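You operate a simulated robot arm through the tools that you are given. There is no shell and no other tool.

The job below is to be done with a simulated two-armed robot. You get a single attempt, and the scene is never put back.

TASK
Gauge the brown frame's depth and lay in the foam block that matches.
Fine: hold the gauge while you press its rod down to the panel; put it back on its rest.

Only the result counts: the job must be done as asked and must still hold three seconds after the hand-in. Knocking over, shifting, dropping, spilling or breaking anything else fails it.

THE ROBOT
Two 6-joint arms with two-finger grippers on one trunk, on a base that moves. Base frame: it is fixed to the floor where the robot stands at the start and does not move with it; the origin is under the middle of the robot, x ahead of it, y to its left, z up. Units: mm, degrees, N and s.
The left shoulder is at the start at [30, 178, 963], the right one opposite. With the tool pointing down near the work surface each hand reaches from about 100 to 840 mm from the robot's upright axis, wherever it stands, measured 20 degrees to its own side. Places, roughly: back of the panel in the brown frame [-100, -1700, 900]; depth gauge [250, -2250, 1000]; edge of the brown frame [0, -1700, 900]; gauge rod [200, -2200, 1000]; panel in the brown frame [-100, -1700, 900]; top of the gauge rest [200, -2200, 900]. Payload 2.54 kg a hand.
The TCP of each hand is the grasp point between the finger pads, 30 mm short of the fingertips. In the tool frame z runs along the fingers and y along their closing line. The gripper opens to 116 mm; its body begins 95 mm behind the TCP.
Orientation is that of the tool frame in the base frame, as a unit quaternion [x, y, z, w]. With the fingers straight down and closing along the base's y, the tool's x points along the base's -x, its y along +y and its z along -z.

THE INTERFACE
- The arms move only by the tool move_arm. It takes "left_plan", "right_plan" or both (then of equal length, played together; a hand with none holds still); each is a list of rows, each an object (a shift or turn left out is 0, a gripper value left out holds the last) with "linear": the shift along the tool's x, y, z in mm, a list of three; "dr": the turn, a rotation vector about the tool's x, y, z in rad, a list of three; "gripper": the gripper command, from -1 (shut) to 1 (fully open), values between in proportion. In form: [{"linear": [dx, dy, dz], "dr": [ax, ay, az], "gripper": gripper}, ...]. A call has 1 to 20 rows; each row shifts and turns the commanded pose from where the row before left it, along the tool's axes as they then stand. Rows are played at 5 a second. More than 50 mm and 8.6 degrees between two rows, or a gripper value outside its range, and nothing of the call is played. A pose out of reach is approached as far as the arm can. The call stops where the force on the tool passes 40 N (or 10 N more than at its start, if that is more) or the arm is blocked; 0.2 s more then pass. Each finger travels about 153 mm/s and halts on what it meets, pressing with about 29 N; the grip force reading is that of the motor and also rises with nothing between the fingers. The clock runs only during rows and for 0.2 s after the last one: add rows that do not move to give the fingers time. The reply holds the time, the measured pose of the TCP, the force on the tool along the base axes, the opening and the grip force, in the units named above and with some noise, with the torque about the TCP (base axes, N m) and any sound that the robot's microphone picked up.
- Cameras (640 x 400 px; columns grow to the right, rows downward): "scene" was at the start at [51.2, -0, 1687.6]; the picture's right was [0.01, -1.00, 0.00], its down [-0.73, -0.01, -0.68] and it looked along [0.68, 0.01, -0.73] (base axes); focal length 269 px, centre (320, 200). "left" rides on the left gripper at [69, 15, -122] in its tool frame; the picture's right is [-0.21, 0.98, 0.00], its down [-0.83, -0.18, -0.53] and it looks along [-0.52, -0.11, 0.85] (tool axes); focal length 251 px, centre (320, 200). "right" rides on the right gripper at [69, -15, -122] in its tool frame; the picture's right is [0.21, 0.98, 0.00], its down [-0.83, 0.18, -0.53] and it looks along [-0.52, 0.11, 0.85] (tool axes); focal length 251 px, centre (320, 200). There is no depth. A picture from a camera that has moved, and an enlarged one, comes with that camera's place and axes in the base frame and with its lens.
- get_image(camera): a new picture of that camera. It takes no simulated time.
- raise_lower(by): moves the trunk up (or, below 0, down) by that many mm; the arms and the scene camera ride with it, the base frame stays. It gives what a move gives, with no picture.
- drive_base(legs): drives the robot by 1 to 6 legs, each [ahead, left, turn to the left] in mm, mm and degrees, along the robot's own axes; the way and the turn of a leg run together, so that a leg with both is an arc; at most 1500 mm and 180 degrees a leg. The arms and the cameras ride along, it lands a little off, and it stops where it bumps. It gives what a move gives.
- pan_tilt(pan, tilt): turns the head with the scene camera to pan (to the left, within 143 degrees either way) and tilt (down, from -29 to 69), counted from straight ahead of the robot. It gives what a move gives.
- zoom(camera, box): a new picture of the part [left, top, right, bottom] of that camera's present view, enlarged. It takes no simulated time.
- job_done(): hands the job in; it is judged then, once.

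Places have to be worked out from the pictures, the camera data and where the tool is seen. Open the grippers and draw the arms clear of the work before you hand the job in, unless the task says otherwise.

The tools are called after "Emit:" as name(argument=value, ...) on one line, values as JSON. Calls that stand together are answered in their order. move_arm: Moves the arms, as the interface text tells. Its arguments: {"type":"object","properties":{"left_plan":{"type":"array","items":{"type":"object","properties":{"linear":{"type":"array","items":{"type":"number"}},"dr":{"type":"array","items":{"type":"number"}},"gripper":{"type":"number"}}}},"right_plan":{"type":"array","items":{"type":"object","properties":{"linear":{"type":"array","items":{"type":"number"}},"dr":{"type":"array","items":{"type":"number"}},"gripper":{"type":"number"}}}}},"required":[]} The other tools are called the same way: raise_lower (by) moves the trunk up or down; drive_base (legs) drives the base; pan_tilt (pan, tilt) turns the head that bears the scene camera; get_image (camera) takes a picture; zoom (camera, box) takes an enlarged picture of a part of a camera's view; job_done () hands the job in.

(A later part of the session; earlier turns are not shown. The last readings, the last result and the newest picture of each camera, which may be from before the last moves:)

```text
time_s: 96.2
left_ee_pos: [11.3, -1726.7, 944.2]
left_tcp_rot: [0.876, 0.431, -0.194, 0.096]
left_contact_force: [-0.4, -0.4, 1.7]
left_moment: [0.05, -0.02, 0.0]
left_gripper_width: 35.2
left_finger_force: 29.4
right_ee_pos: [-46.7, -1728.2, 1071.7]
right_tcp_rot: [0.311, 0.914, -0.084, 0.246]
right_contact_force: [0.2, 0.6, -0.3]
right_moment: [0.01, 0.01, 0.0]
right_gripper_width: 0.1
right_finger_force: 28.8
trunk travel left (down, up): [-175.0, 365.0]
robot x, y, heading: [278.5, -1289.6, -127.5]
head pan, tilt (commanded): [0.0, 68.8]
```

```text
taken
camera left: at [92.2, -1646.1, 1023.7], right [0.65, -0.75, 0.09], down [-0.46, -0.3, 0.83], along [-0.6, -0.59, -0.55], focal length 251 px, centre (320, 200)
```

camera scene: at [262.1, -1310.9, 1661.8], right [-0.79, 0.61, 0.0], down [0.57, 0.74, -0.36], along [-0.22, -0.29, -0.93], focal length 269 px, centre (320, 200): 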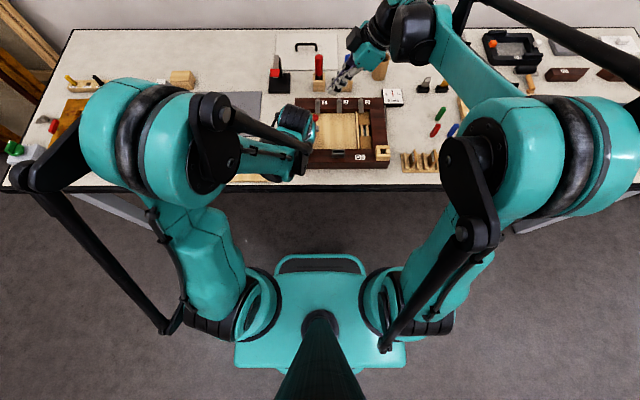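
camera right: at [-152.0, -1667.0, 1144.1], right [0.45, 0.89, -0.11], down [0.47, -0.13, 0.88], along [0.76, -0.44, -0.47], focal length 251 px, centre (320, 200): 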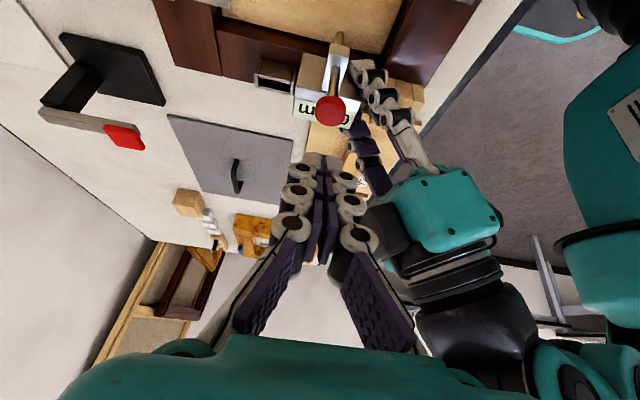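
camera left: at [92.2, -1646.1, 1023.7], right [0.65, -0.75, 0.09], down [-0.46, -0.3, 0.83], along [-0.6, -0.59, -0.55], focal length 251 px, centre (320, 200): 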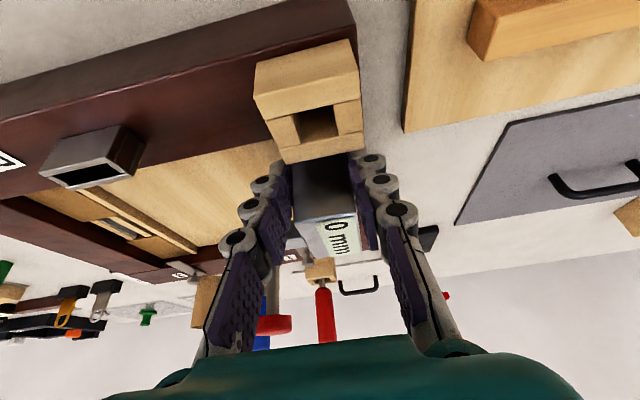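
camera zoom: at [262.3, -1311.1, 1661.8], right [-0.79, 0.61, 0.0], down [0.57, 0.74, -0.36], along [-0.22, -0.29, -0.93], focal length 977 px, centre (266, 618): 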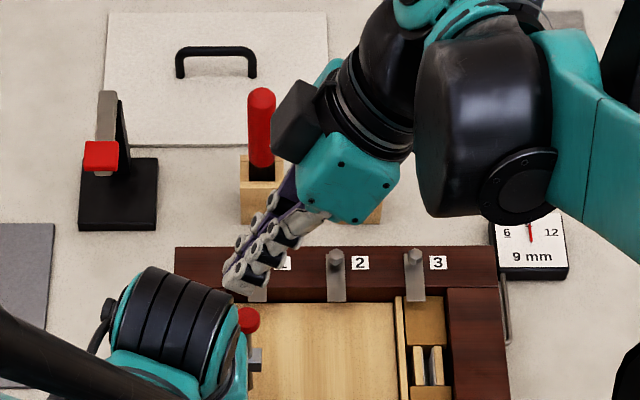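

The predicted knob pixel matches the picture, so the fingertip edge stands right over the knob, about 36 mm above it; the hands are clear of each other. I lower the right hand 30 mm.

Emit:
move_arm(right_plan=[{"linear": [5, 0, 8.6]}, {"linear": [5, 0, 8.6]}, {"linear": [5, 0, 8.6]}, {}])

Emit:
get_image(camera="right")

Emit:
zoom(camera="scene", box=[270, 60, 370, 150])

Emit:
zoom(camera="left", box=[220, 180, 420, 340])

```text
time_s: 97.2
left_ee_pos: [10.8, -1726.2, 944.2]
left_tcp_rot: [0.876, 0.43, -0.194, 0.095]
left_contact_force: [0.5, 0.4, 0.1]
left_moment: [0.03, -0.01, 0.01]
left_gripper_width: 35.0
left_finger_force: 29.4
right_ee_pos: [-47.0, -1727.9, 1042.3]
right_tcp_rot: [0.31, 0.914, -0.084, 0.246]
right_contact_force: [-0.5, -0.3, 1.0]
right_moment: [0.01, -0.01, 0.04]
right_gripper_width: 0.0
right_finger_force: 28.3
trunk travel left (down, up): [-175.0, 365.0]
robot x, y, heading: [280.0, -1291.3, -127.5]
head pan, tilt (commanded): [0.0, 68.8]
```

```text
taken
camera right: at [-152.2, -1666.2, 1114.3], right [0.45, 0.89, -0.11], down [0.47, -0.13, 0.88], along [0.76, -0.44, -0.47], focal length 251 px, centre (320, 200)
```

right: 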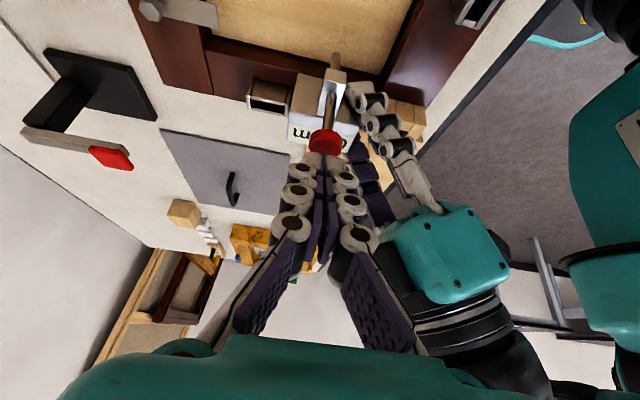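

```text
4.44 times, centred on (320, 105) of scene
camera zoom: at [262.4, -1311.1, 1661.8], right [-0.79, 0.61, 0.0], down [0.57, 0.74, -0.36], along [-0.22, -0.29, -0.93], focal length 1194 px, centre (320, 622)
```

zoom: 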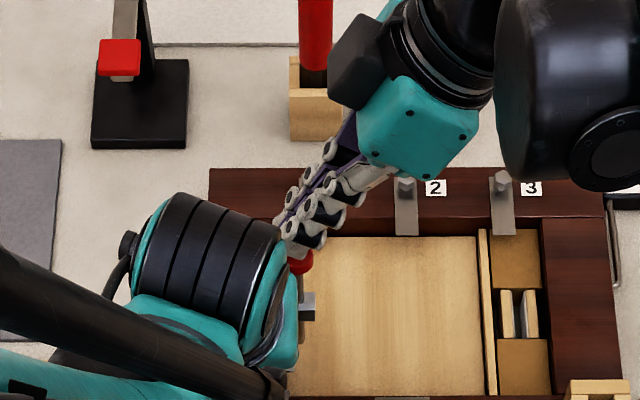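

```text
2.50 times, centred on (320, 260) of left
camera zoom: at [92.3, -1646.1, 1023.7], right [0.65, -0.75, 0.09], down [-0.46, -0.3, 0.83], along [-0.6, -0.59, -0.55], focal length 629 px, centre (320, 50)
```

zoom: 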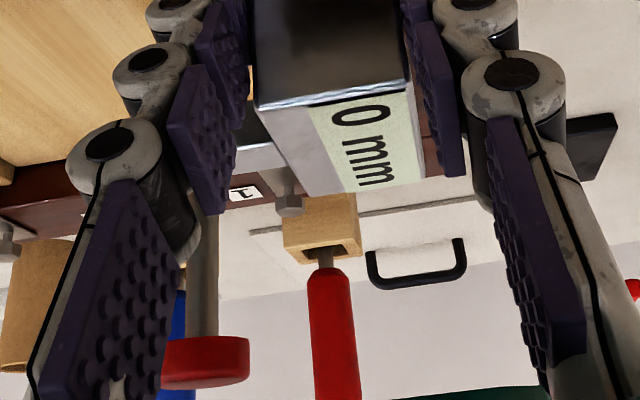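

The fingertips are just above the knob, and the left camera can read the display ("0 mm"). The left hand's contact force fell to near zero, so I first press the gauge down 0.7 mm again.

Emit:
move_arm(left_plan=[{"linear": [0.15, 0, 0.32]}, {"linear": [0.15, 0, 0.32]}, {}])

```text
time_s: 98.0
left_ee_pos: [9.2, -1726.4, 944.5]
left_tcp_rot: [0.876, 0.431, -0.195, 0.096]
left_contact_force: [-1.0, -3.0, 16.6]
left_moment: [-0.12, 0.11, 0.03]
left_gripper_width: 35.1
left_finger_force: 28.9
right_ee_pos: [-47.4, -1727.5, 1043.1]
right_tcp_rot: [0.311, 0.914, -0.084, 0.245]
right_contact_force: [0.0, 0.1, 0.0]
right_moment: [0.0, -0.03, -0.02]
right_gripper_width: 0.2
right_finger_force: 28.8
trunk travel left (down, up): [-175.0, 365.0]
robot x, y, heading: [277.0, -1288.7, -127.4]
head pan, tilt (commanded): [0.0, 68.8]
```

The gauge is pressed on the rail with about 17 N. Now I lower the right fingertips in 2 mm steps onto the knob.

Emit:
move_arm(right_plan=[{"linear": [1, 0, 1.73]}, {"linear": [1, 0, 1.73]}, {"linear": [1, 0, 1.73]}, {"linear": [1, 0, 1.73]}, {}])

Emit:
zoom(camera="left", box=[220, 180, 420, 340])

```text
time_s: 99.2
left_ee_pos: [10.5, -1726.2, 943.4]
left_tcp_rot: [0.876, 0.43, -0.195, 0.096]
left_contact_force: [-3.1, -5.7, 17.6]
left_moment: [-0.35, 0.22, 0.04]
left_gripper_width: 35.2
left_finger_force: 29.0
right_ee_pos: [-47.2, -1727.1, 1035.1]
right_tcp_rot: [0.311, 0.915, -0.083, 0.245]
right_contact_force: [-0.1, 0.7, 0.1]
right_moment: [-0.01, 0.01, 0.0]
right_gripper_width: 6.2
right_finger_force: 28.5
trunk travel left (down, up): [-175.0, 365.0]
robot x, y, heading: [273.8, -1286.6, -127.6]
head pan, tilt (commanded): [0.0, 68.8]
```

```text
2.50 times, centred on (320, 260) of left
camera zoom: at [92.5, -1645.7, 1023.2], right [0.65, -0.75, 0.09], down [-0.46, -0.3, 0.83], along [-0.6, -0.59, -0.54], focal length 629 px, centre (320, 50)
```

zoom: 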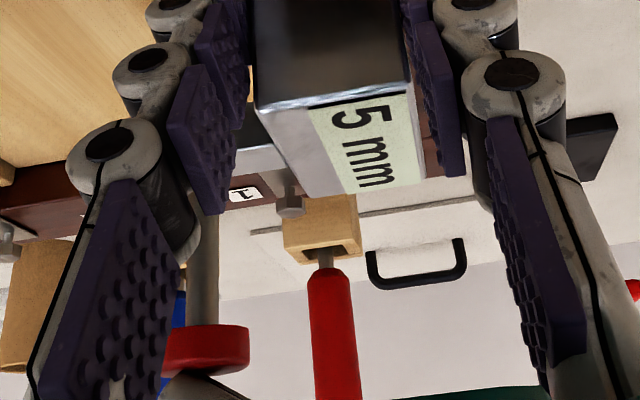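

The display already reads 5 mm, so the rod is moving; but the right fingers were spread to 6.2 mm. I look at how they meet the knob.

Emit:
get_image(camera="right")

Emit:
zoom(camera="right", box=[260, 60, 400, 210])

Emit:
zoom(camera="scene", box=[290, 90, 350, 150])

```text
taken
camera right: at [-152.1, -1665.8, 1106.8], right [0.45, 0.89, -0.11], down [0.47, -0.13, 0.88], along [0.76, -0.44, -0.47], focal length 251 px, centre (320, 200)
```

right: 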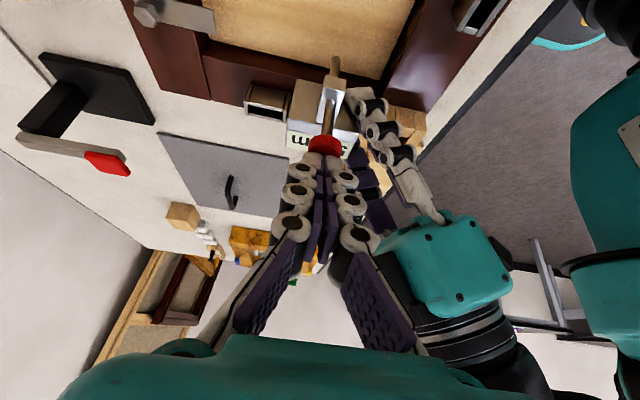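

```text
2.67 times, centred on (330, 135) of right
camera zoom: at [-152.1, -1665.8, 1106.8], right [0.45, 0.89, -0.11], down [0.47, -0.13, 0.88], along [0.76, -0.44, -0.47], focal length 670 px, centre (293, 373)
```

zoom: 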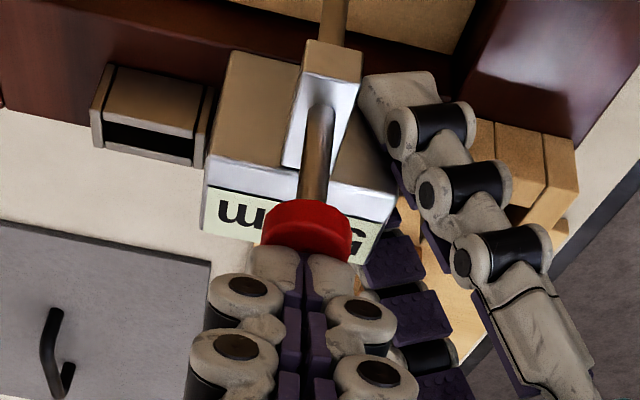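

```text
6.67 times, centred on (320, 120) of scene
camera zoom: at [262.9, -1310.5, 1661.9], right [-0.79, 0.61, 0.0], down [0.57, 0.74, -0.36], along [-0.22, -0.29, -0.93], focal length 1791 px, centre (320, 733)
```

zoom: 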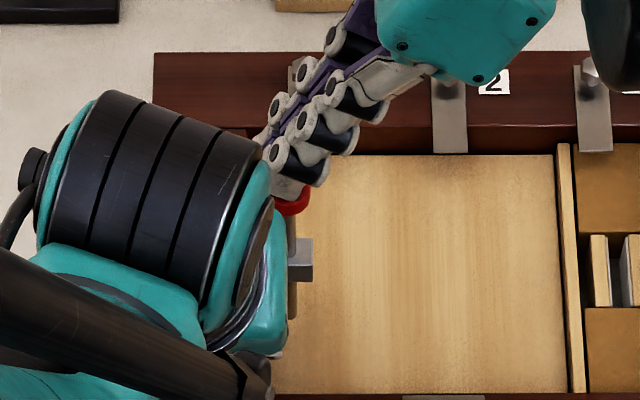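

The fingertips rest on top of the knob with little force, the rod moves easily. I continue down 8 mm in 2 mm steps and check.

Emit:
move_arm(right_plan=[{"linear": [1, 0, 1.73]}, {"linear": [1, 0, 1.73]}, {"linear": [1, 0, 1.73]}, {"linear": [1, 0, 1.73]}, {}])

Emit:
zoom(camera="left", box=[220, 180, 420, 340])

Emit:
zoom(camera="right", box=[260, 60, 400, 210])

```text
time_s: 100.4
left_ee_pos: [10.5, -1725.4, 944.2]
left_tcp_rot: [0.876, 0.43, -0.196, 0.096]
left_contact_force: [-1.5, -3.7, 15.6]
left_moment: [-0.3, 0.23, 0.02]
left_gripper_width: 35.4
left_finger_force: 28.9
right_ee_pos: [-46.5, -1725.8, 1026.4]
right_tcp_rot: [0.311, 0.915, -0.083, 0.245]
right_contact_force: [-0.8, 0.1, 0.9]
right_moment: [-0.02, 0.02, 0.0]
right_gripper_width: 6.3
right_finger_force: 29.0
trunk travel left (down, up): [-175.0, 365.0]
robot x, y, heading: [275.0, -1292.2, -127.7]
head pan, tilt (commanded): [0.0, 68.8]
```

```text
2.50 times, centred on (320, 260) of left
camera zoom: at [92.6, -1645.5, 1023.1], right [0.65, -0.75, 0.09], down [-0.46, -0.3, 0.83], along [-0.6, -0.59, -0.55], focal length 629 px, centre (320, 50)
```

zoom: 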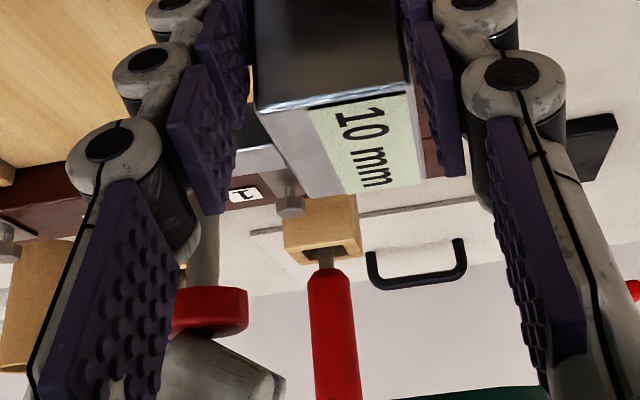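

```text
2.67 times, centred on (330, 135) of right
camera zoom: at [-152.1, -1665.9, 1098.6], right [0.45, 0.89, -0.11], down [0.47, -0.13, 0.88], along [0.76, -0.44, -0.47], focal length 670 px, centre (293, 373)
```

zoom: 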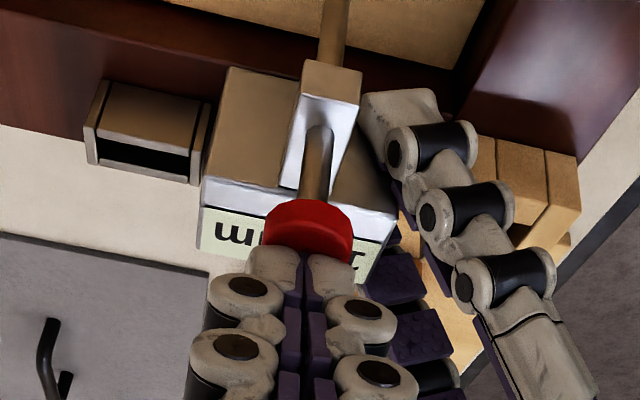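

The display now reads 10 mm and the force is still under 1 N. I press on, 2 mm at a time for 4 mm.

Emit:
move_arm(right_plan=[{"linear": [1, 0, 1.73]}, {"linear": [1, 0, 1.73]}, {}])

Emit:
zoom(camera="left", box=[220, 180, 420, 340])

Emit:
zoom(camera="right", box=[260, 20, 400, 170])

```text
time_s: 101.2
left_ee_pos: [11.3, -1725.7, 943.1]
left_tcp_rot: [0.877, 0.429, -0.193, 0.095]
left_contact_force: [-0.9, -2.5, 12.7]
left_moment: [-0.19, 0.12, 0.01]
left_gripper_width: 35.0
left_finger_force: 29.1
right_ee_pos: [-47.9, -1727.5, 1023.0]
right_tcp_rot: [0.311, 0.915, -0.083, 0.245]
right_contact_force: [0.2, 0.6, 1.6]
right_moment: [0.01, -0.03, -0.03]
right_gripper_width: 5.9
right_finger_force: 28.9
trunk travel left (down, up): [-175.0, 365.0]
robot x, y, heading: [278.0, -1290.6, -127.5]
head pan, tilt (commanded): [0.0, 68.8]
```

```text
2.50 times, centred on (320, 260) of left
camera zoom: at [92.6, -1645.5, 1023.1], right [0.65, -0.75, 0.09], down [-0.46, -0.3, 0.83], along [-0.6, -0.59, -0.55], focal length 629 px, centre (320, 50)
```

zoom: 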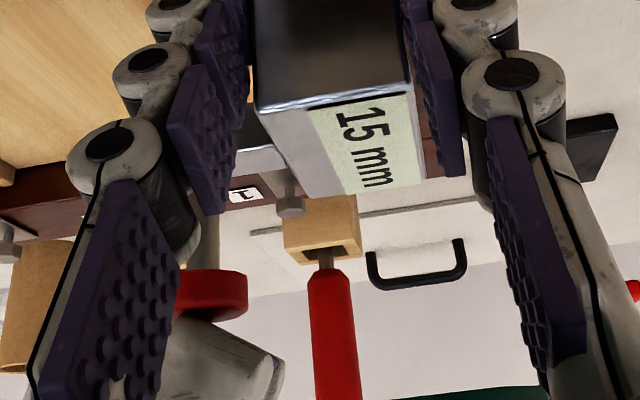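

```text
2.67 times, centred on (330, 95) of right
camera zoom: at [-151.9, -1665.8, 1094.9], right [0.45, 0.89, -0.11], down [0.47, -0.13, 0.88], along [0.76, -0.44, -0.47], focal length 670 px, centre (293, 480)
```

zoom: 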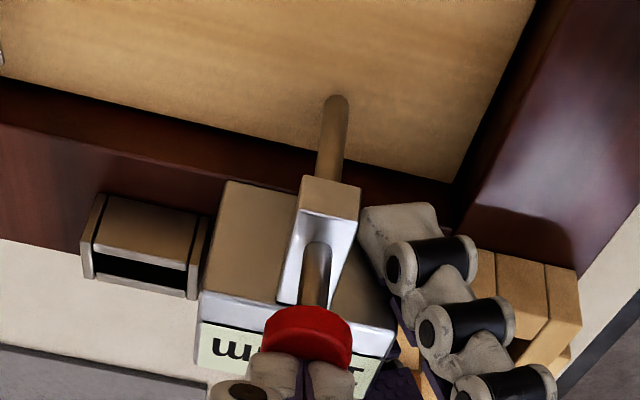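

It reads 15 mm, with no firm resistance yet (1.6 N). I continue in 1 mm steps.

Emit:
move_arm(right_plan=[{"linear": [0.5, 0, 0.86]}, {"linear": [0.5, 0, 0.86]}, {"linear": [0.5, 0, 0.86]}, {}])

Emit:
zoom(camera="left", box=[220, 180, 420, 340])

Emit:
zoom(camera="right", box=[260, 20, 400, 170])

```text
time_s: 102.2
left_ee_pos: [11.1, -1725.1, 943.8]
left_tcp_rot: [0.876, 0.43, -0.194, 0.096]
left_contact_force: [-0.1, -0.2, 9.1]
left_moment: [-0.03, 0.07, 0.01]
left_gripper_width: 35.1
left_finger_force: 28.8
right_ee_pos: [-46.7, -1726.5, 1019.8]
right_tcp_rot: [0.311, 0.914, -0.083, 0.246]
right_contact_force: [0.4, 0.2, 1.8]
right_moment: [-0.02, 0.01, 0.02]
right_gripper_width: 5.8
right_finger_force: 28.6
trunk travel left (down, up): [-175.0, 365.0]
robot x, y, heading: [275.7, -1292.3, -127.5]
head pan, tilt (commanded): [0.0, 68.8]
```

```text
2.50 times, centred on (320, 260) of left
camera zoom: at [92.6, -1645.4, 1023.1], right [0.65, -0.75, 0.09], down [-0.46, -0.3, 0.83], along [-0.6, -0.59, -0.55], focal length 629 px, centre (320, 50)
```

zoom: 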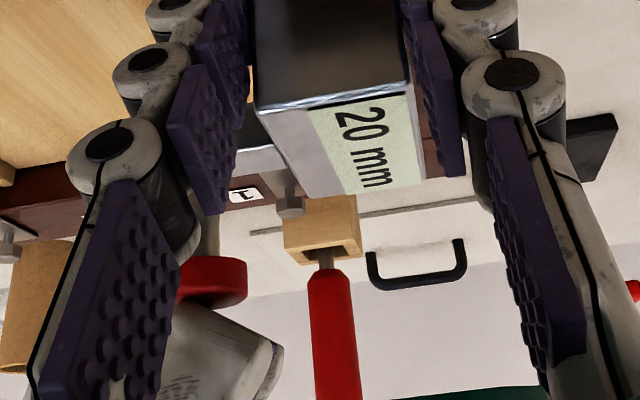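

```text
2.67 times, centred on (330, 95) of right
camera zoom: at [-152.2, -1665.9, 1091.8], right [0.45, 0.89, -0.11], down [0.47, -0.13, 0.88], along [0.76, -0.44, -0.47], focal length 670 px, centre (293, 480)
```

zoom: 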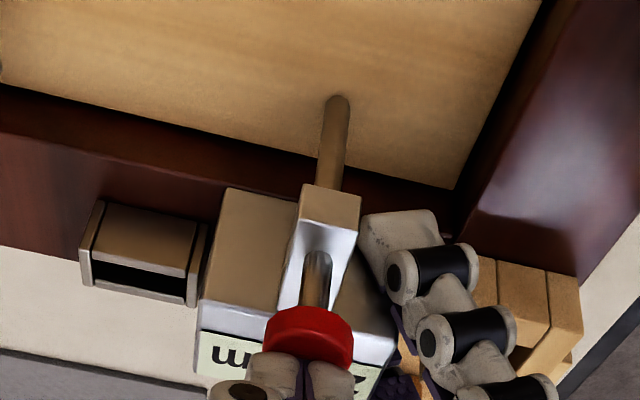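

It reads 20 mm while the force is still only 1.8 N, so the panel is not reached yet. I continue in 1 mm steps until firm resistance.

Emit:
move_arm(right_plan=[{"linear": [0.5, 0, 0.86]}, {"linear": [0.5, 0, 0.86]}, {}])

Emit:
zoom(camera="left", box=[220, 180, 420, 340])

Emit:
zoom(camera="right", box=[260, 20, 400, 170])

```text
time_s: 103.0
left_ee_pos: [11.7, -1726.3, 943.6]
left_tcp_rot: [0.876, 0.43, -0.194, 0.096]
left_contact_force: [1.5, 1.8, 5.9]
left_moment: [-0.02, 0.05, -0.02]
left_gripper_width: 34.9
left_finger_force: 28.6
right_ee_pos: [-47.6, -1726.3, 1017.1]
right_tcp_rot: [0.311, 0.915, -0.084, 0.244]
right_contact_force: [-0.7, -1.2, 4.2]
right_moment: [-0.03, 0.0, -0.01]
right_gripper_width: 5.9
right_finger_force: 28.9
trunk travel left (down, up): [-175.0, 365.0]
robot x, y, heading: [274.5, -1291.4, -127.4]
head pan, tilt (commanded): [0.0, 68.8]
```

```text
2.50 times, centred on (320, 260) of left
camera zoom: at [92.6, -1645.5, 1023.1], right [0.65, -0.75, 0.09], down [-0.46, -0.3, 0.83], along [-0.6, -0.59, -0.55], focal length 629 px, centre (320, 50)
```

zoom: 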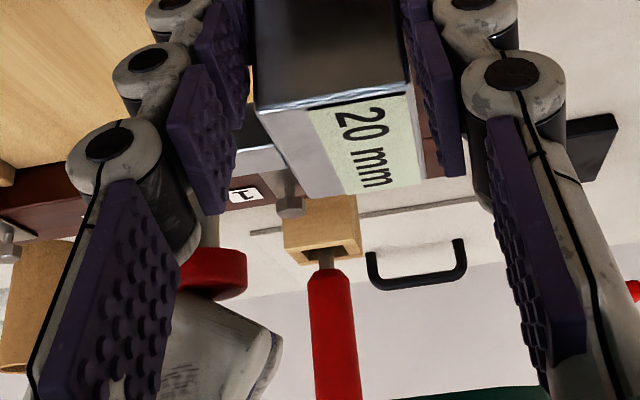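

```text
2.67 times, centred on (330, 95) of right
camera zoom: at [-152.2, -1665.7, 1089.7], right [0.45, 0.89, -0.11], down [0.47, -0.13, 0.88], along [0.76, -0.44, -0.47], focal length 670 px, centre (293, 480)
```

zoom: 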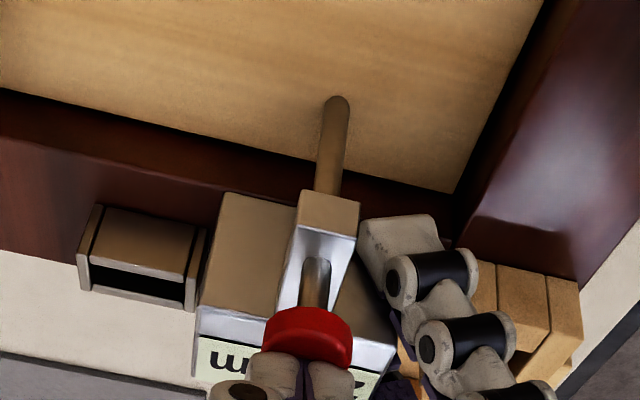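

Force rose to 4.2 N, reading still 20 mm. One more millimetre will show whether the rod is on the panel.

Emit:
move_arm(right_plan=[{"linear": [0.5, 0, 0.86]}, {}])

Emit:
zoom(camera="left", box=[220, 180, 420, 340])

Emit:
zoom(camera="right", box=[300, 30, 360, 90])

```text
time_s: 103.6
left_ee_pos: [10.9, -1726.8, 943.6]
left_tcp_rot: [0.876, 0.431, -0.194, 0.095]
left_contact_force: [-0.7, -0.1, -2.3]
left_moment: [0.03, 0.0, 0.05]
left_gripper_width: 35.3
left_finger_force: 29.1
right_ee_pos: [-47.2, -1726.0, 1017.1]
right_tcp_rot: [0.311, 0.915, -0.083, 0.245]
right_contact_force: [-1.3, -0.2, 14.9]
right_moment: [-0.05, -0.01, -0.04]
right_gripper_width: 6.1
right_finger_force: 29.0
trunk travel left (down, up): [-175.0, 365.0]
robot x, y, heading: [278.2, -1287.7, -127.4]
head pan, tilt (commanded): [0.0, 68.8]
```

```text
2.50 times, centred on (320, 260) of left
camera zoom: at [92.6, -1645.4, 1023.1], right [0.65, -0.75, 0.09], down [-0.46, -0.3, 0.83], along [-0.6, -0.59, -0.55], focal length 629 px, centre (320, 50)
```

zoom: 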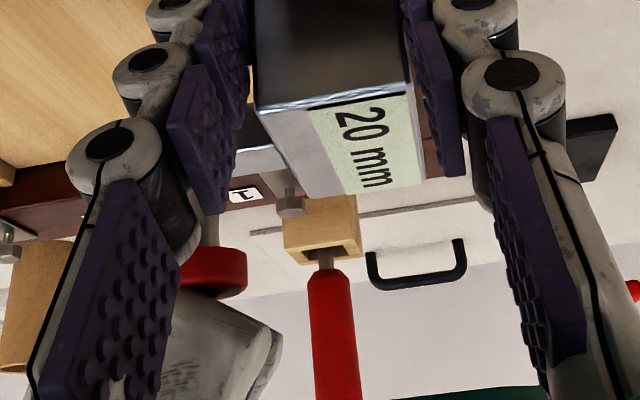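

```text
6.67 times, centred on (330, 60) of right
camera zoom: at [-152.1, -1665.7, 1089.1], right [0.45, 0.89, -0.11], down [0.47, -0.13, 0.88], along [0.76, -0.44, -0.47], focal length 1676 px, centre (253, 1133)
```

zoom: 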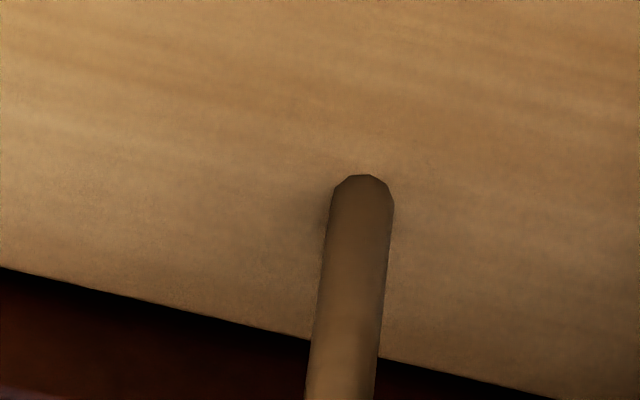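

Resistance jumped to 15 N without further travel: the rod stands on the panel and the gauge reads 20 mm. The left hand's seat force faded, so I press the gauge gently onto the rail once more while holding the rod down, and re-read.

Emit:
move_arm(left_plan=[{"linear": [0.15, 0, 0.32]}, {"linear": [0.1, 0, 0.2]}, {}, {}, {}])

Emit:
zoom(camera="left", box=[270, 200, 390, 300])

Emit:
zoom(camera="right", box=[260, 20, 400, 170])

```text
time_s: 104.8
left_ee_pos: [10.4, -1725.8, 943.1]
left_tcp_rot: [0.876, 0.431, -0.194, 0.096]
left_contact_force: [0.3, 3.5, 11.0]
left_moment: [-0.08, 0.07, -0.17]
left_gripper_width: 35.0
left_finger_force: 28.6
right_ee_pos: [-47.2, -1726.3, 1017.0]
right_tcp_rot: [0.31, 0.915, -0.084, 0.245]
right_contact_force: [-0.7, -2.5, 8.6]
right_moment: [-0.09, -0.03, -0.05]
right_gripper_width: 5.8
right_finger_force: 28.4
trunk travel left (down, up): [-175.0, 365.0]
robot x, y, heading: [274.1, -1291.4, -127.7]
head pan, tilt (commanded): [0.0, 68.8]
```

```text
4.00 times, centred on (330, 250) of left
camera zoom: at [92.8, -1645.4, 1022.9], right [0.65, -0.75, 0.09], down [-0.46, -0.3, 0.83], along [-0.6, -0.59, -0.54], focal length 1006 px, centre (280, 0)
```

zoom: 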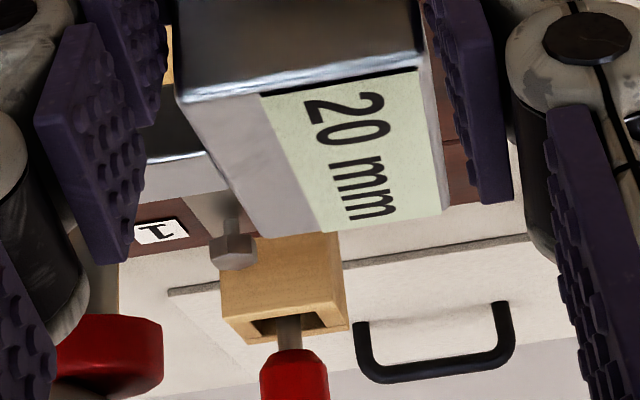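

```text
2.67 times, centred on (330, 95) of right
camera zoom: at [-151.8, -1665.1, 1089.3], right [0.45, 0.89, -0.11], down [0.47, -0.13, 0.88], along [0.76, -0.44, -0.47], focal length 670 px, centre (293, 480)
```

zoom: 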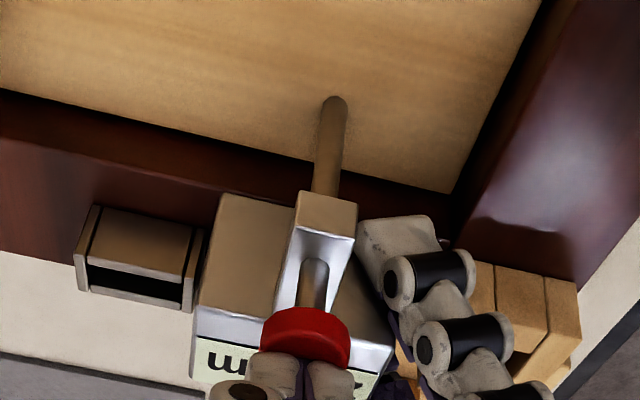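

The reading holds at 20 mm with both hands pressing (11 N on the rail, 9 N on the knob). I lift the right hand off the knob, straight up first, then away to the right.

Emit:
move_arm(right_plan=[{"linear": [-1, 0, -1.73]}, {"linear": [-5, 0, -8.6]}, {"linear": [-10, 0, -17.3]}, {"linear": [-15, 0, -25.9]}, {"linear": [-15, 0, -25.9]}, {"linear": [33, 0, -19.3]}, {"linear": [33, 0, -19.3]}, {"linear": [33, 0, -19.3]}, {"linear": [33, 0, -19.3]}, {"linear": [33, 0, -19.3]}, {}])

Emit:
zoom(camera="left", box=[220, 180, 420, 340])

Emit:
get_image(camera="right")

Emit:
get_image(camera="scene")

```text
time_s: 107.2
left_ee_pos: [10.3, -1727.1, 942.8]
left_tcp_rot: [0.877, 0.43, -0.195, 0.096]
left_contact_force: [0.6, 1.3, 12.7]
left_moment: [-0.06, 0.09, -0.01]
left_gripper_width: 35.0
left_finger_force: 29.0
right_ee_pos: [-198.6, -1610.2, 1110.1]
right_tcp_rot: [0.31, 0.915, -0.084, 0.245]
right_contact_force: [-0.1, 0.4, 0.0]
right_moment: [0.02, 0.01, -0.03]
right_gripper_width: 0.1
right_finger_force: 28.3
trunk travel left (down, up): [-175.0, 365.0]
robot x, y, heading: [276.0, -1292.5, -127.5]
head pan, tilt (commanded): [0.0, 68.8]
```

```text
2.50 times, centred on (320, 260) of left
camera zoom: at [92.6, -1645.7, 1022.6], right [0.65, -0.75, 0.09], down [-0.46, -0.3, 0.83], along [-0.6, -0.59, -0.55], focal length 629 px, centre (320, 50)
```

zoom: 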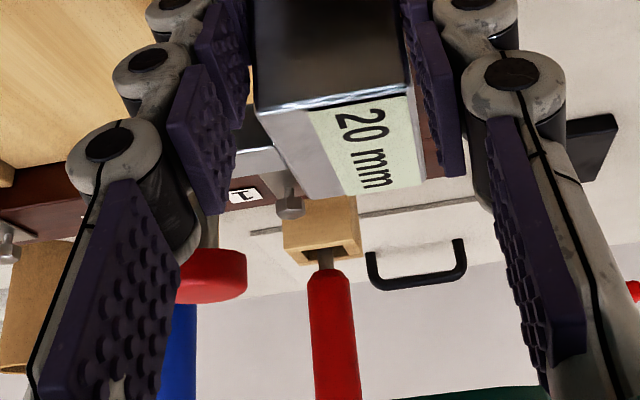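

```text
taken
camera right: at [-304.0, -1549.0, 1182.2], right [0.45, 0.89, -0.11], down [0.47, -0.13, 0.88], along [0.76, -0.44, -0.47], focal length 251 px, centre (320, 200)
```

right: 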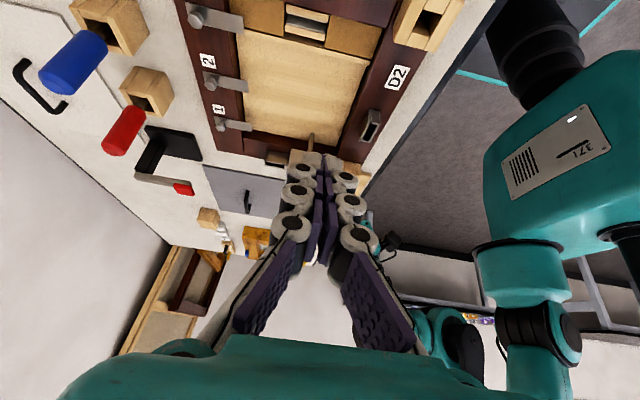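

```text
taken
camera scene: at [263.0, -1310.1, 1661.9], right [-0.79, 0.61, 0.0], down [0.57, 0.74, -0.36], along [-0.22, -0.29, -0.93], focal length 269 px, centre (320, 200)
```

scene: 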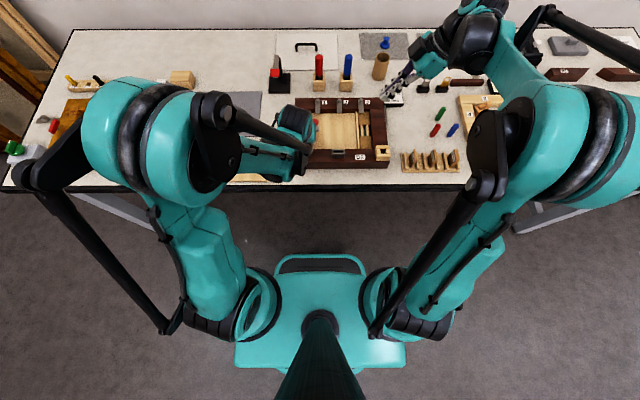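

The rod stays at 20 mm after release. I now lift the gauge straight up off the rail by about 125 mm with the left hand.

Emit:
move_arm(left_plan=[{"linear": [-0.84, 0, -1.82]}, {"linear": [-1.7, 0, -3.6]}, {"linear": [-3.4, 0, -7.3]}, {"linear": [-5, 0, -10.9]}, {"linear": [-7.5, 0, -16.3]}, {"linear": [-8.4, 0, -18.2]}, {"linear": [-8.4, 0, -18.2]}, {"linear": [-8.4, 0, -18.2]}, {"linear": [-6.3, 0, -13.6]}, {"linear": [-3, 0, -6.5]}, {}])

Emit:
get_image(camera="left")

Emit:
zoom(camera="scene", box=[270, 80, 400, 180])

```text
time_s: 109.6
left_ee_pos: [10.7, -1725.4, 1068.8]
left_tcp_rot: [0.877, 0.43, -0.194, 0.095]
left_contact_force: [0.2, -0.5, -1.3]
left_moment: [0.01, -0.05, 0.0]
left_gripper_width: 35.4
left_finger_force: 29.3
right_ee_pos: [-199.6, -1609.9, 1110.1]
right_tcp_rot: [0.31, 0.915, -0.083, 0.245]
right_contact_force: [0.9, 1.3, -0.6]
right_moment: [0.0, 0.0, 0.0]
right_gripper_width: 0.1
right_finger_force: 28.3
trunk travel left (down, up): [-175.0, 365.0]
robot x, y, heading: [278.8, -1290.6, -127.5]
head pan, tilt (commanded): [0.0, 68.8]
```

```text
taken
camera left: at [92.6, -1646.1, 1148.2], right [0.65, -0.75, 0.09], down [-0.46, -0.3, 0.83], along [-0.6, -0.59, -0.55], focal length 251 px, centre (320, 200)
```

left: 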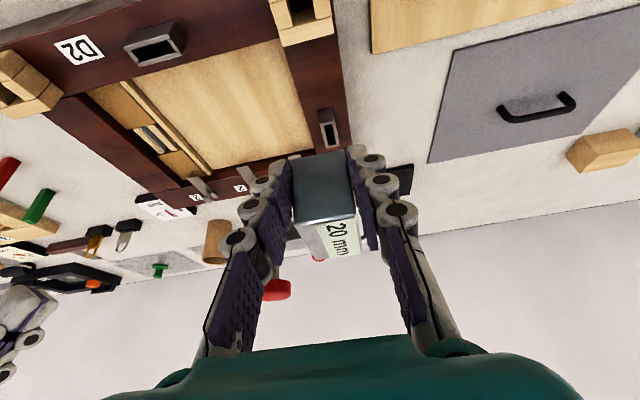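

```text
4.00 times, centred on (335, 130) of scene
camera zoom: at [262.2, -1311.3, 1661.8], right [-0.79, 0.61, 0.0], down [0.57, 0.74, -0.36], along [-0.22, -0.29, -0.93], focal length 1074 px, centre (260, 480)
```

zoom: 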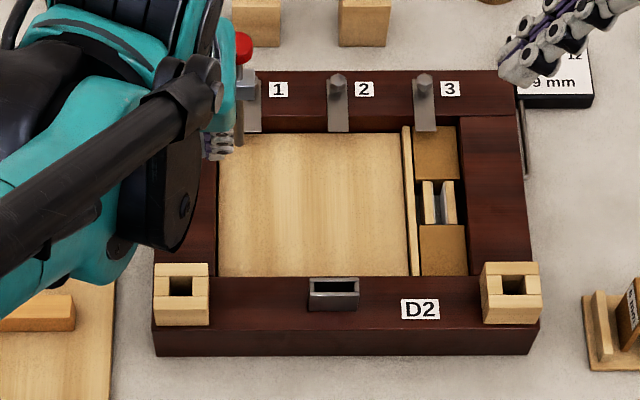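

The gauge is free and the frame undisturbed. I carry the gauge back to the side (44 ahead, 197 left) while drawing the right hand further aside, ready for driving.

Emit:
move_arm(left_plan=[{"linear": [-2, 9.8, 0.93]}, {"linear": [-4, 19.7, 1.86]}, {"linear": [-6, 29.5, 2.79]}, {"linear": [-8, 39.3, 3.72]}, {"linear": [-8, 39.3, 3.72]}, {"linear": [-6, 29.5, 2.79]}, {"linear": [-4, 19.7, 1.86]}, {"linear": [-2, 9.8, 0.93]}, {}], right_plan=[{"linear": [11, 0, -10]}, {"linear": [22, 0, -20]}, {"linear": [22, 0, -20]}, {"linear": [12, 0, -12]}, {}, {}, {}, {}, {}])

Emit:
drive_base(legs=[[0, 294, 0], [56, 0, 0]])

Emit:
get_image(camera="left")

Emit:
get_image(camera="scene")

```text
time_s: 111.6
left_ee_pos: [139.2, -1880.8, 1068.0]
left_tcp_rot: [0.876, 0.431, -0.194, 0.096]
left_contact_force: [0.8, 0.4, -0.2]
left_moment: [0.0, -0.02, 0.0]
left_gripper_width: 35.2
left_finger_force: 29.2
right_ee_pos: [-269.7, -1557.4, 1128.1]
right_tcp_rot: [0.31, 0.915, -0.083, 0.245]
right_contact_force: [1.1, 0.0, -0.1]
right_moment: [0.01, 0.04, -0.01]
right_gripper_width: 0.1
right_finger_force: 28.2
trunk travel left (down, up): [-175.0, 365.0]
robot x, y, heading: [275.5, -1292.3, -127.5]
head pan, tilt (commanded): [0.0, 68.8]
```

```text
time_s: 114.2
left_ee_pos: [335.6, -2104.1, 1067.5]
left_tcp_rot: [0.877, 0.43, -0.193, 0.095]
left_contact_force: [-0.4, -1.0, -2.6]
left_moment: [0.09, -0.07, 0.0]
left_gripper_width: 35.3
left_finger_force: 29.0
right_ee_pos: [-75.3, -1780.0, 1128.3]
right_tcp_rot: [0.311, 0.914, -0.082, 0.245]
right_contact_force: [-0.1, 0.2, -1.1]
right_moment: [0.04, -0.07, 0.05]
right_gripper_width: 0.0
right_finger_force: 28.9
trunk travel left (down, up): [-175.0, 365.0]
robot x, y, heading: [474.2, -1510.5, -127.5]
head pan, tilt (commanded): [0.0, 68.8]
```

```text
taken
camera left: at [416.7, -2024.1, 1147.9], right [0.65, -0.75, 0.09], down [-0.46, -0.3, 0.83], along [-0.6, -0.59, -0.55], focal length 251 px, centre (320, 200)
```

left: 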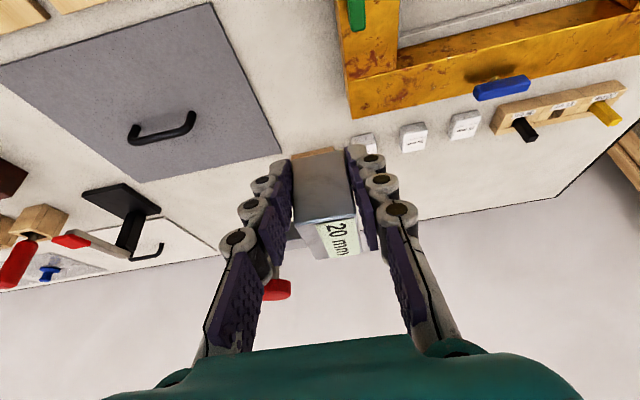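

```text
taken
camera scene: at [457.6, -1535.5, 1661.7], right [-0.79, 0.61, 0.0], down [0.57, 0.74, -0.36], along [-0.22, -0.29, -0.93], focal length 269 px, centre (320, 200)
```

scene: 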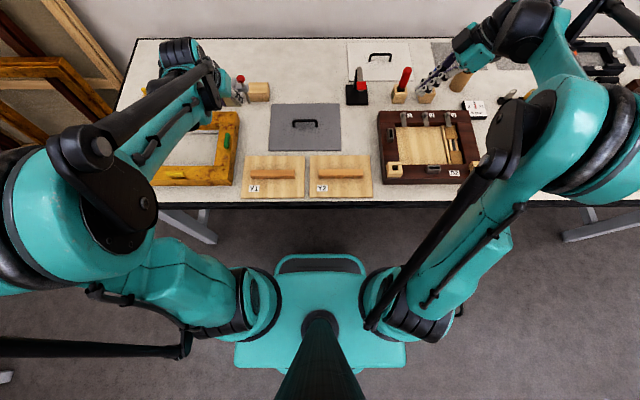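

Back at the gauge's place. I turn the hand 90° clockwise again so the rod faces me.

Emit:
move_arm(left_plan=[{"dr": [0.0277, 0, 0.0594]}, {"dr": [0.0554, 0, 0.1187]}, {"dr": [0.0554, 0, 0.1187]}, {"dr": [0.0554, 0, 0.1187]}, {"dr": [0.0554, 0, 0.1187]}, {"dr": [0.0554, 0, 0.1187]}, {"dr": [0.0554, 0, 0.1187]}, {"dr": [0.0554, 0, 0.1187]}, {"dr": [0.0554, 0, 0.1187]}, {"dr": [0.0554, 0, 0.1187]}, {"dr": [0.0554, 0, 0.1187]}, {"dr": [0.0554, 0, 0.1187]}, {"dr": [0.0274, 0, 0.0587]}, {}])

Emit:
get_image(camera="left")

Emit:
zoom(camera="scene", box=[170, 30, 310, 130])

```text
time_s: 117.2
left_ee_pos: [336.3, -2102.1, 1070.2]
left_tcp_rot: [0.923, -0.316, -0.205, -0.07]
left_contact_force: [-0.4, -0.1, -1.1]
left_moment: [-0.04, -0.03, 0.0]
left_gripper_width: 35.2
left_finger_force: 29.9
right_ee_pos: [-73.8, -1777.6, 1128.0]
right_tcp_rot: [0.312, 0.914, -0.084, 0.245]
right_contact_force: [0.2, -0.6, 0.4]
right_moment: [-0.01, 0.01, 0.01]
right_gripper_width: 0.2
right_finger_force: 28.3
trunk travel left (down, up): [-175.0, 365.0]
robot x, y, heading: [473.3, -1512.0, -127.6]
head pan, tilt (commanded): [0.0, 68.8]
```

```text
taken
camera left: at [417.0, -2185.2, 1148.9], right [-0.75, -0.65, 0.09], down [-0.3, 0.46, 0.83], along [-0.59, 0.6, -0.55], focal length 251 px, centre (320, 200)
```

left: 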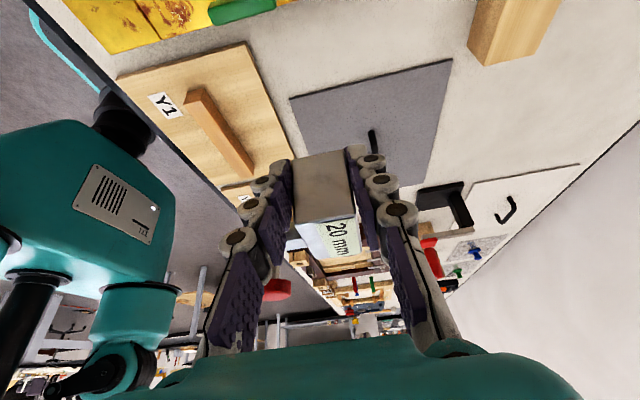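

```text
4.00 times, centred on (240, 80) of scene
camera zoom: at [459.2, -1532.9, 1661.8], right [-0.79, 0.61, 0.0], down [0.57, 0.74, -0.36], along [-0.22, -0.29, -0.93], focal length 1074 px, centre (640, 680)
```

zoom: 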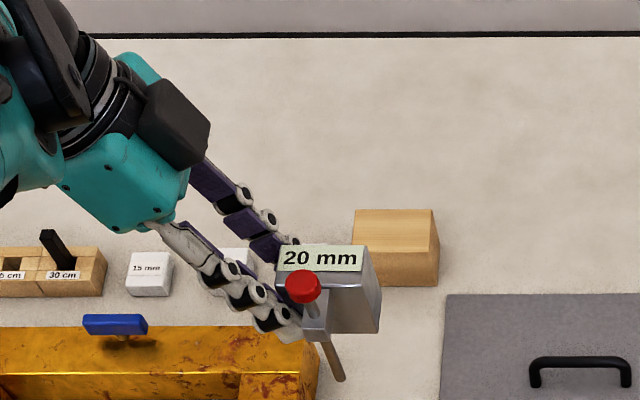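

The hand's pose is recovered (TCP about (336, -2103.5, 1068)). I extend 193 mm ahead and 7.5 mm left to above the rest, then lower 95 mm.

Emit:
move_arm(left_plan=[{"linear": [1.7, 10, -0.8]}, {"linear": [1.7, 25, -0.8]}, {"linear": [1.7, 35, -0.8]}, {"linear": [1.7, 35, -0.8]}, {"linear": [0, 35, 0]}, {"linear": [0, 30, 0]}, {"linear": [0, 15, 0]}, {"linear": [0, 8, 0]}, {"linear": [4.2, 0, 9.1]}, {"linear": [7.2, 0, 15.4]}, {"linear": [8.45, 0, 18.1]}, {"linear": [8.45, 0, 18.1]}, {"linear": [7.2, 0, 15.4]}, {"linear": [4.6, 0, 10]}, {}])

Emit:
get_image(camera="left")

Emit:
zoom(camera="scene", box=[210, 40, 290, 110])

```text
time_s: 120.3
left_ee_pos: [224.1, -2260.1, 973.1]
left_tcp_rot: [0.924, -0.316, -0.205, -0.07]
left_contact_force: [0.7, 0.2, -1.1]
left_moment: [-0.03, -0.02, -0.02]
left_gripper_width: 35.0
left_finger_force: 28.5
right_ee_pos: [-73.5, -1778.1, 1127.6]
right_tcp_rot: [0.311, 0.915, -0.083, 0.245]
right_contact_force: [0.6, 0.3, -0.1]
right_moment: [0.02, -0.01, -0.01]
right_gripper_width: 0.1
right_finger_force: 28.6
trunk travel left (down, up): [-175.0, 365.0]
robot x, y, heading: [475.1, -1508.4, -127.5]
head pan, tilt (commanded): [0.0, 68.8]
```

```text
taken
camera left: at [304.7, -2342.7, 1053.5], right [-0.75, -0.65, 0.09], down [-0.3, 0.46, 0.83], along [-0.59, 0.6, -0.55], focal length 251 px, centre (320, 200)
```

left: 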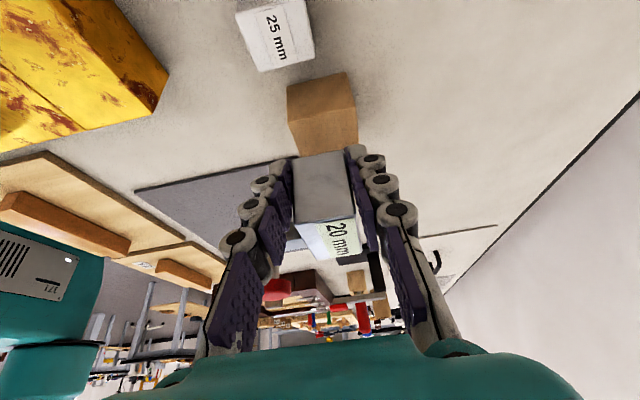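

```text
5.71 times, centred on (250, 75) of scene
camera zoom: at [459.2, -1533.0, 1661.8], right [-0.79, 0.61, 0.0], down [0.57, 0.74, -0.36], along [-0.22, -0.29, -0.93], focal length 1535 px, centre (720, 914)
```

zoom: 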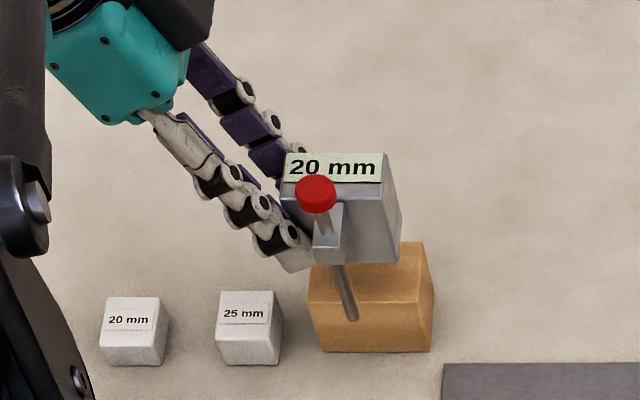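

The gauge hangs about 31 mm above its rest, lined up as before with the rod in front. I lower 28 mm and look.

Emit:
move_arm(left_plan=[{"linear": [3.8, 0, 8.2]}, {"linear": [3.8, 0, 8.2]}, {"linear": [2.9, 0, 6.3]}, {"linear": [1.3, 0, 2.7]}, {}])

Emit:
zoom(camera="left", box=[220, 80, 420, 250])

Emit:
zoom(camera="scene", box=[210, 40, 290, 110])

```text
time_s: 121.5
left_ee_pos: [225.2, -2260.7, 946.3]
left_tcp_rot: [0.924, -0.315, -0.205, -0.07]
left_contact_force: [0.7, -0.3, -1.2]
left_moment: [-0.03, -0.04, 0.0]
left_gripper_width: 35.2
left_finger_force: 28.9
right_ee_pos: [-74.1, -1778.4, 1129.0]
right_tcp_rot: [0.312, 0.914, -0.084, 0.244]
right_contact_force: [-0.8, 0.3, 0.4]
right_moment: [-0.01, 0.01, 0.0]
right_gripper_width: 0.0
right_finger_force: 28.8
trunk travel left (down, up): [-175.0, 365.0]
robot x, y, heading: [470.4, -1512.0, -127.7]
head pan, tilt (commanded): [0.0, 68.8]
```

```text
2.35 times, centred on (320, 165) of left
camera zoom: at [304.6, -2342.6, 1025.7], right [-0.75, -0.65, 0.09], down [-0.3, 0.46, 0.83], along [-0.59, 0.6, -0.55], focal length 592 px, centre (320, 282)
```

zoom: 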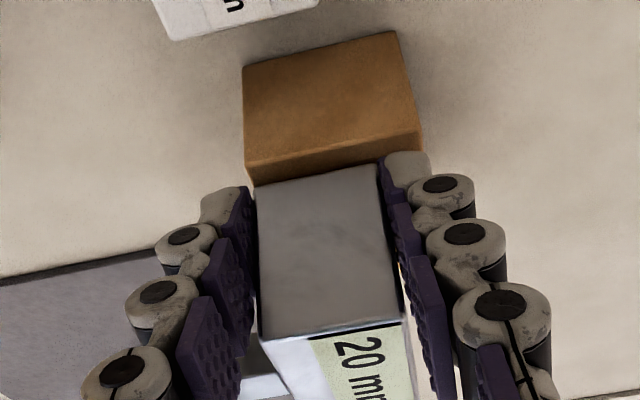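

```text
5.71 times, centred on (250, 75) of scene
camera zoom: at [459.1, -1533.0, 1661.8], right [-0.79, 0.61, 0.0], down [0.57, 0.74, -0.36], along [-0.22, -0.29, -0.93], focal length 1535 px, centre (720, 914)
```

zoom: 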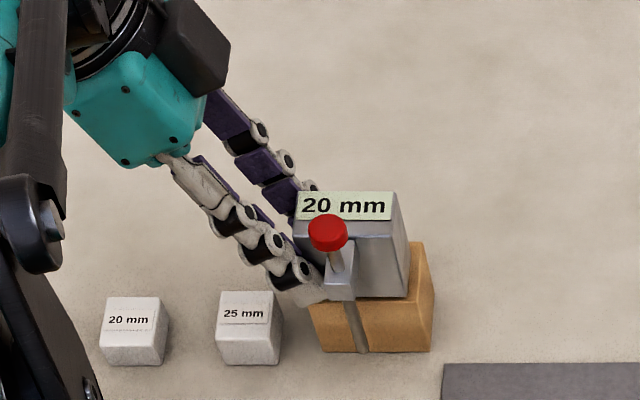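

A few millimetres remain, and the body lines up with the rest. I lower in 1 mm steps until I feel the seat.

Emit:
move_arm(left_plan=[{"linear": [0.42, 0, 0.91]}, {"linear": [0.42, 0, 0.91]}, {}])

```text
time_s: 122.3
left_ee_pos: [223.9, -2260.2, 944.4]
left_tcp_rot: [0.924, -0.315, -0.205, -0.07]
left_contact_force: [-0.7, 1.3, -1.6]
left_moment: [-0.02, -0.03, 0.0]
left_gripper_width: 35.0
left_finger_force: 28.3
right_ee_pos: [-73.7, -1777.5, 1128.6]
right_tcp_rot: [0.311, 0.914, -0.083, 0.245]
right_contact_force: [0.0, -0.5, -0.5]
right_moment: [0.0, 0.0, -0.01]
right_gripper_width: 0.0
right_finger_force: 28.3
trunk travel left (down, up): [-175.0, 365.0]
robot x, y, heading: [473.0, -1517.4, -127.6]
head pan, tilt (commanded): [0.0, 68.8]
```

No contact yet; I lower on in half-millimetre steps.

Emit:
move_arm(left_plan=[{"linear": [0.21, 0, 0.45]}, {"linear": [0.21, 0, 0.45]}, {}])

```text
time_s: 123.2
left_ee_pos: [224.6, -2260.0, 944.0]
left_tcp_rot: [0.924, -0.315, -0.205, -0.07]
left_contact_force: [-0.3, -0.7, -1.0]
left_moment: [-0.02, -0.04, -0.01]
left_gripper_width: 35.2
left_finger_force: 28.8
right_ee_pos: [-73.0, -1778.1, 1128.7]
right_tcp_rot: [0.312, 0.914, -0.084, 0.245]
right_contact_force: [-0.3, -1.0, -0.2]
right_moment: [-0.01, -0.04, -0.01]
right_gripper_width: 0.2
right_finger_force: 28.9
trunk travel left (down, up): [-175.0, 365.0]
robot x, y, heading: [476.6, -1512.3, -127.7]
head pan, tilt (commanded): [0.0, 68.8]
```

Emit:
move_arm(left_plan=[{"linear": [0.21, 0, 0.45]}, {"linear": [0.21, 0, 0.45]}, {}])

Emit:
zoom(camera="left", box=[220, 80, 420, 250])

```text
time_s: 124.0
left_ee_pos: [225.4, -2259.5, 941.4]
left_tcp_rot: [0.924, -0.315, -0.205, -0.069]
left_contact_force: [-0.1, -2.6, 10.1]
left_moment: [0.33, 0.55, 0.17]
left_gripper_width: 35.2
left_finger_force: 29.0
right_ee_pos: [-73.5, -1777.5, 1128.8]
right_tcp_rot: [0.31, 0.915, -0.083, 0.246]
right_contact_force: [-0.2, 0.1, -0.5]
right_moment: [0.02, 0.02, 0.0]
right_gripper_width: 0.0
right_finger_force: 28.9
trunk travel left (down, up): [-175.0, 365.0]
robot x, y, heading: [474.3, -1509.3, -127.6]
head pan, tilt (commanded): [0.0, 68.8]
```

```text
2.35 times, centred on (320, 165) of left
camera zoom: at [304.9, -2342.3, 1022.4], right [-0.75, -0.65, 0.09], down [-0.3, 0.46, 0.83], along [-0.59, 0.6, -0.55], focal length 592 px, centre (320, 282)
```

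zoom: 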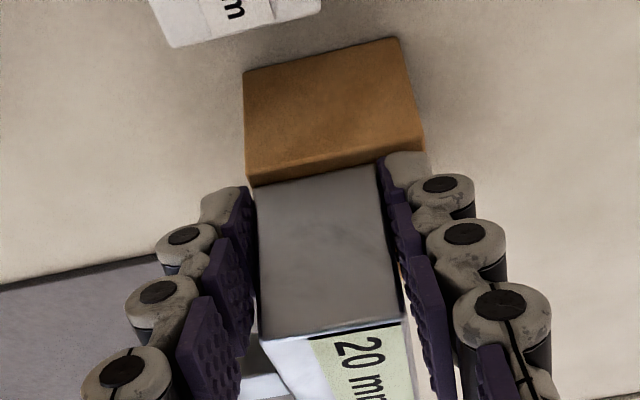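

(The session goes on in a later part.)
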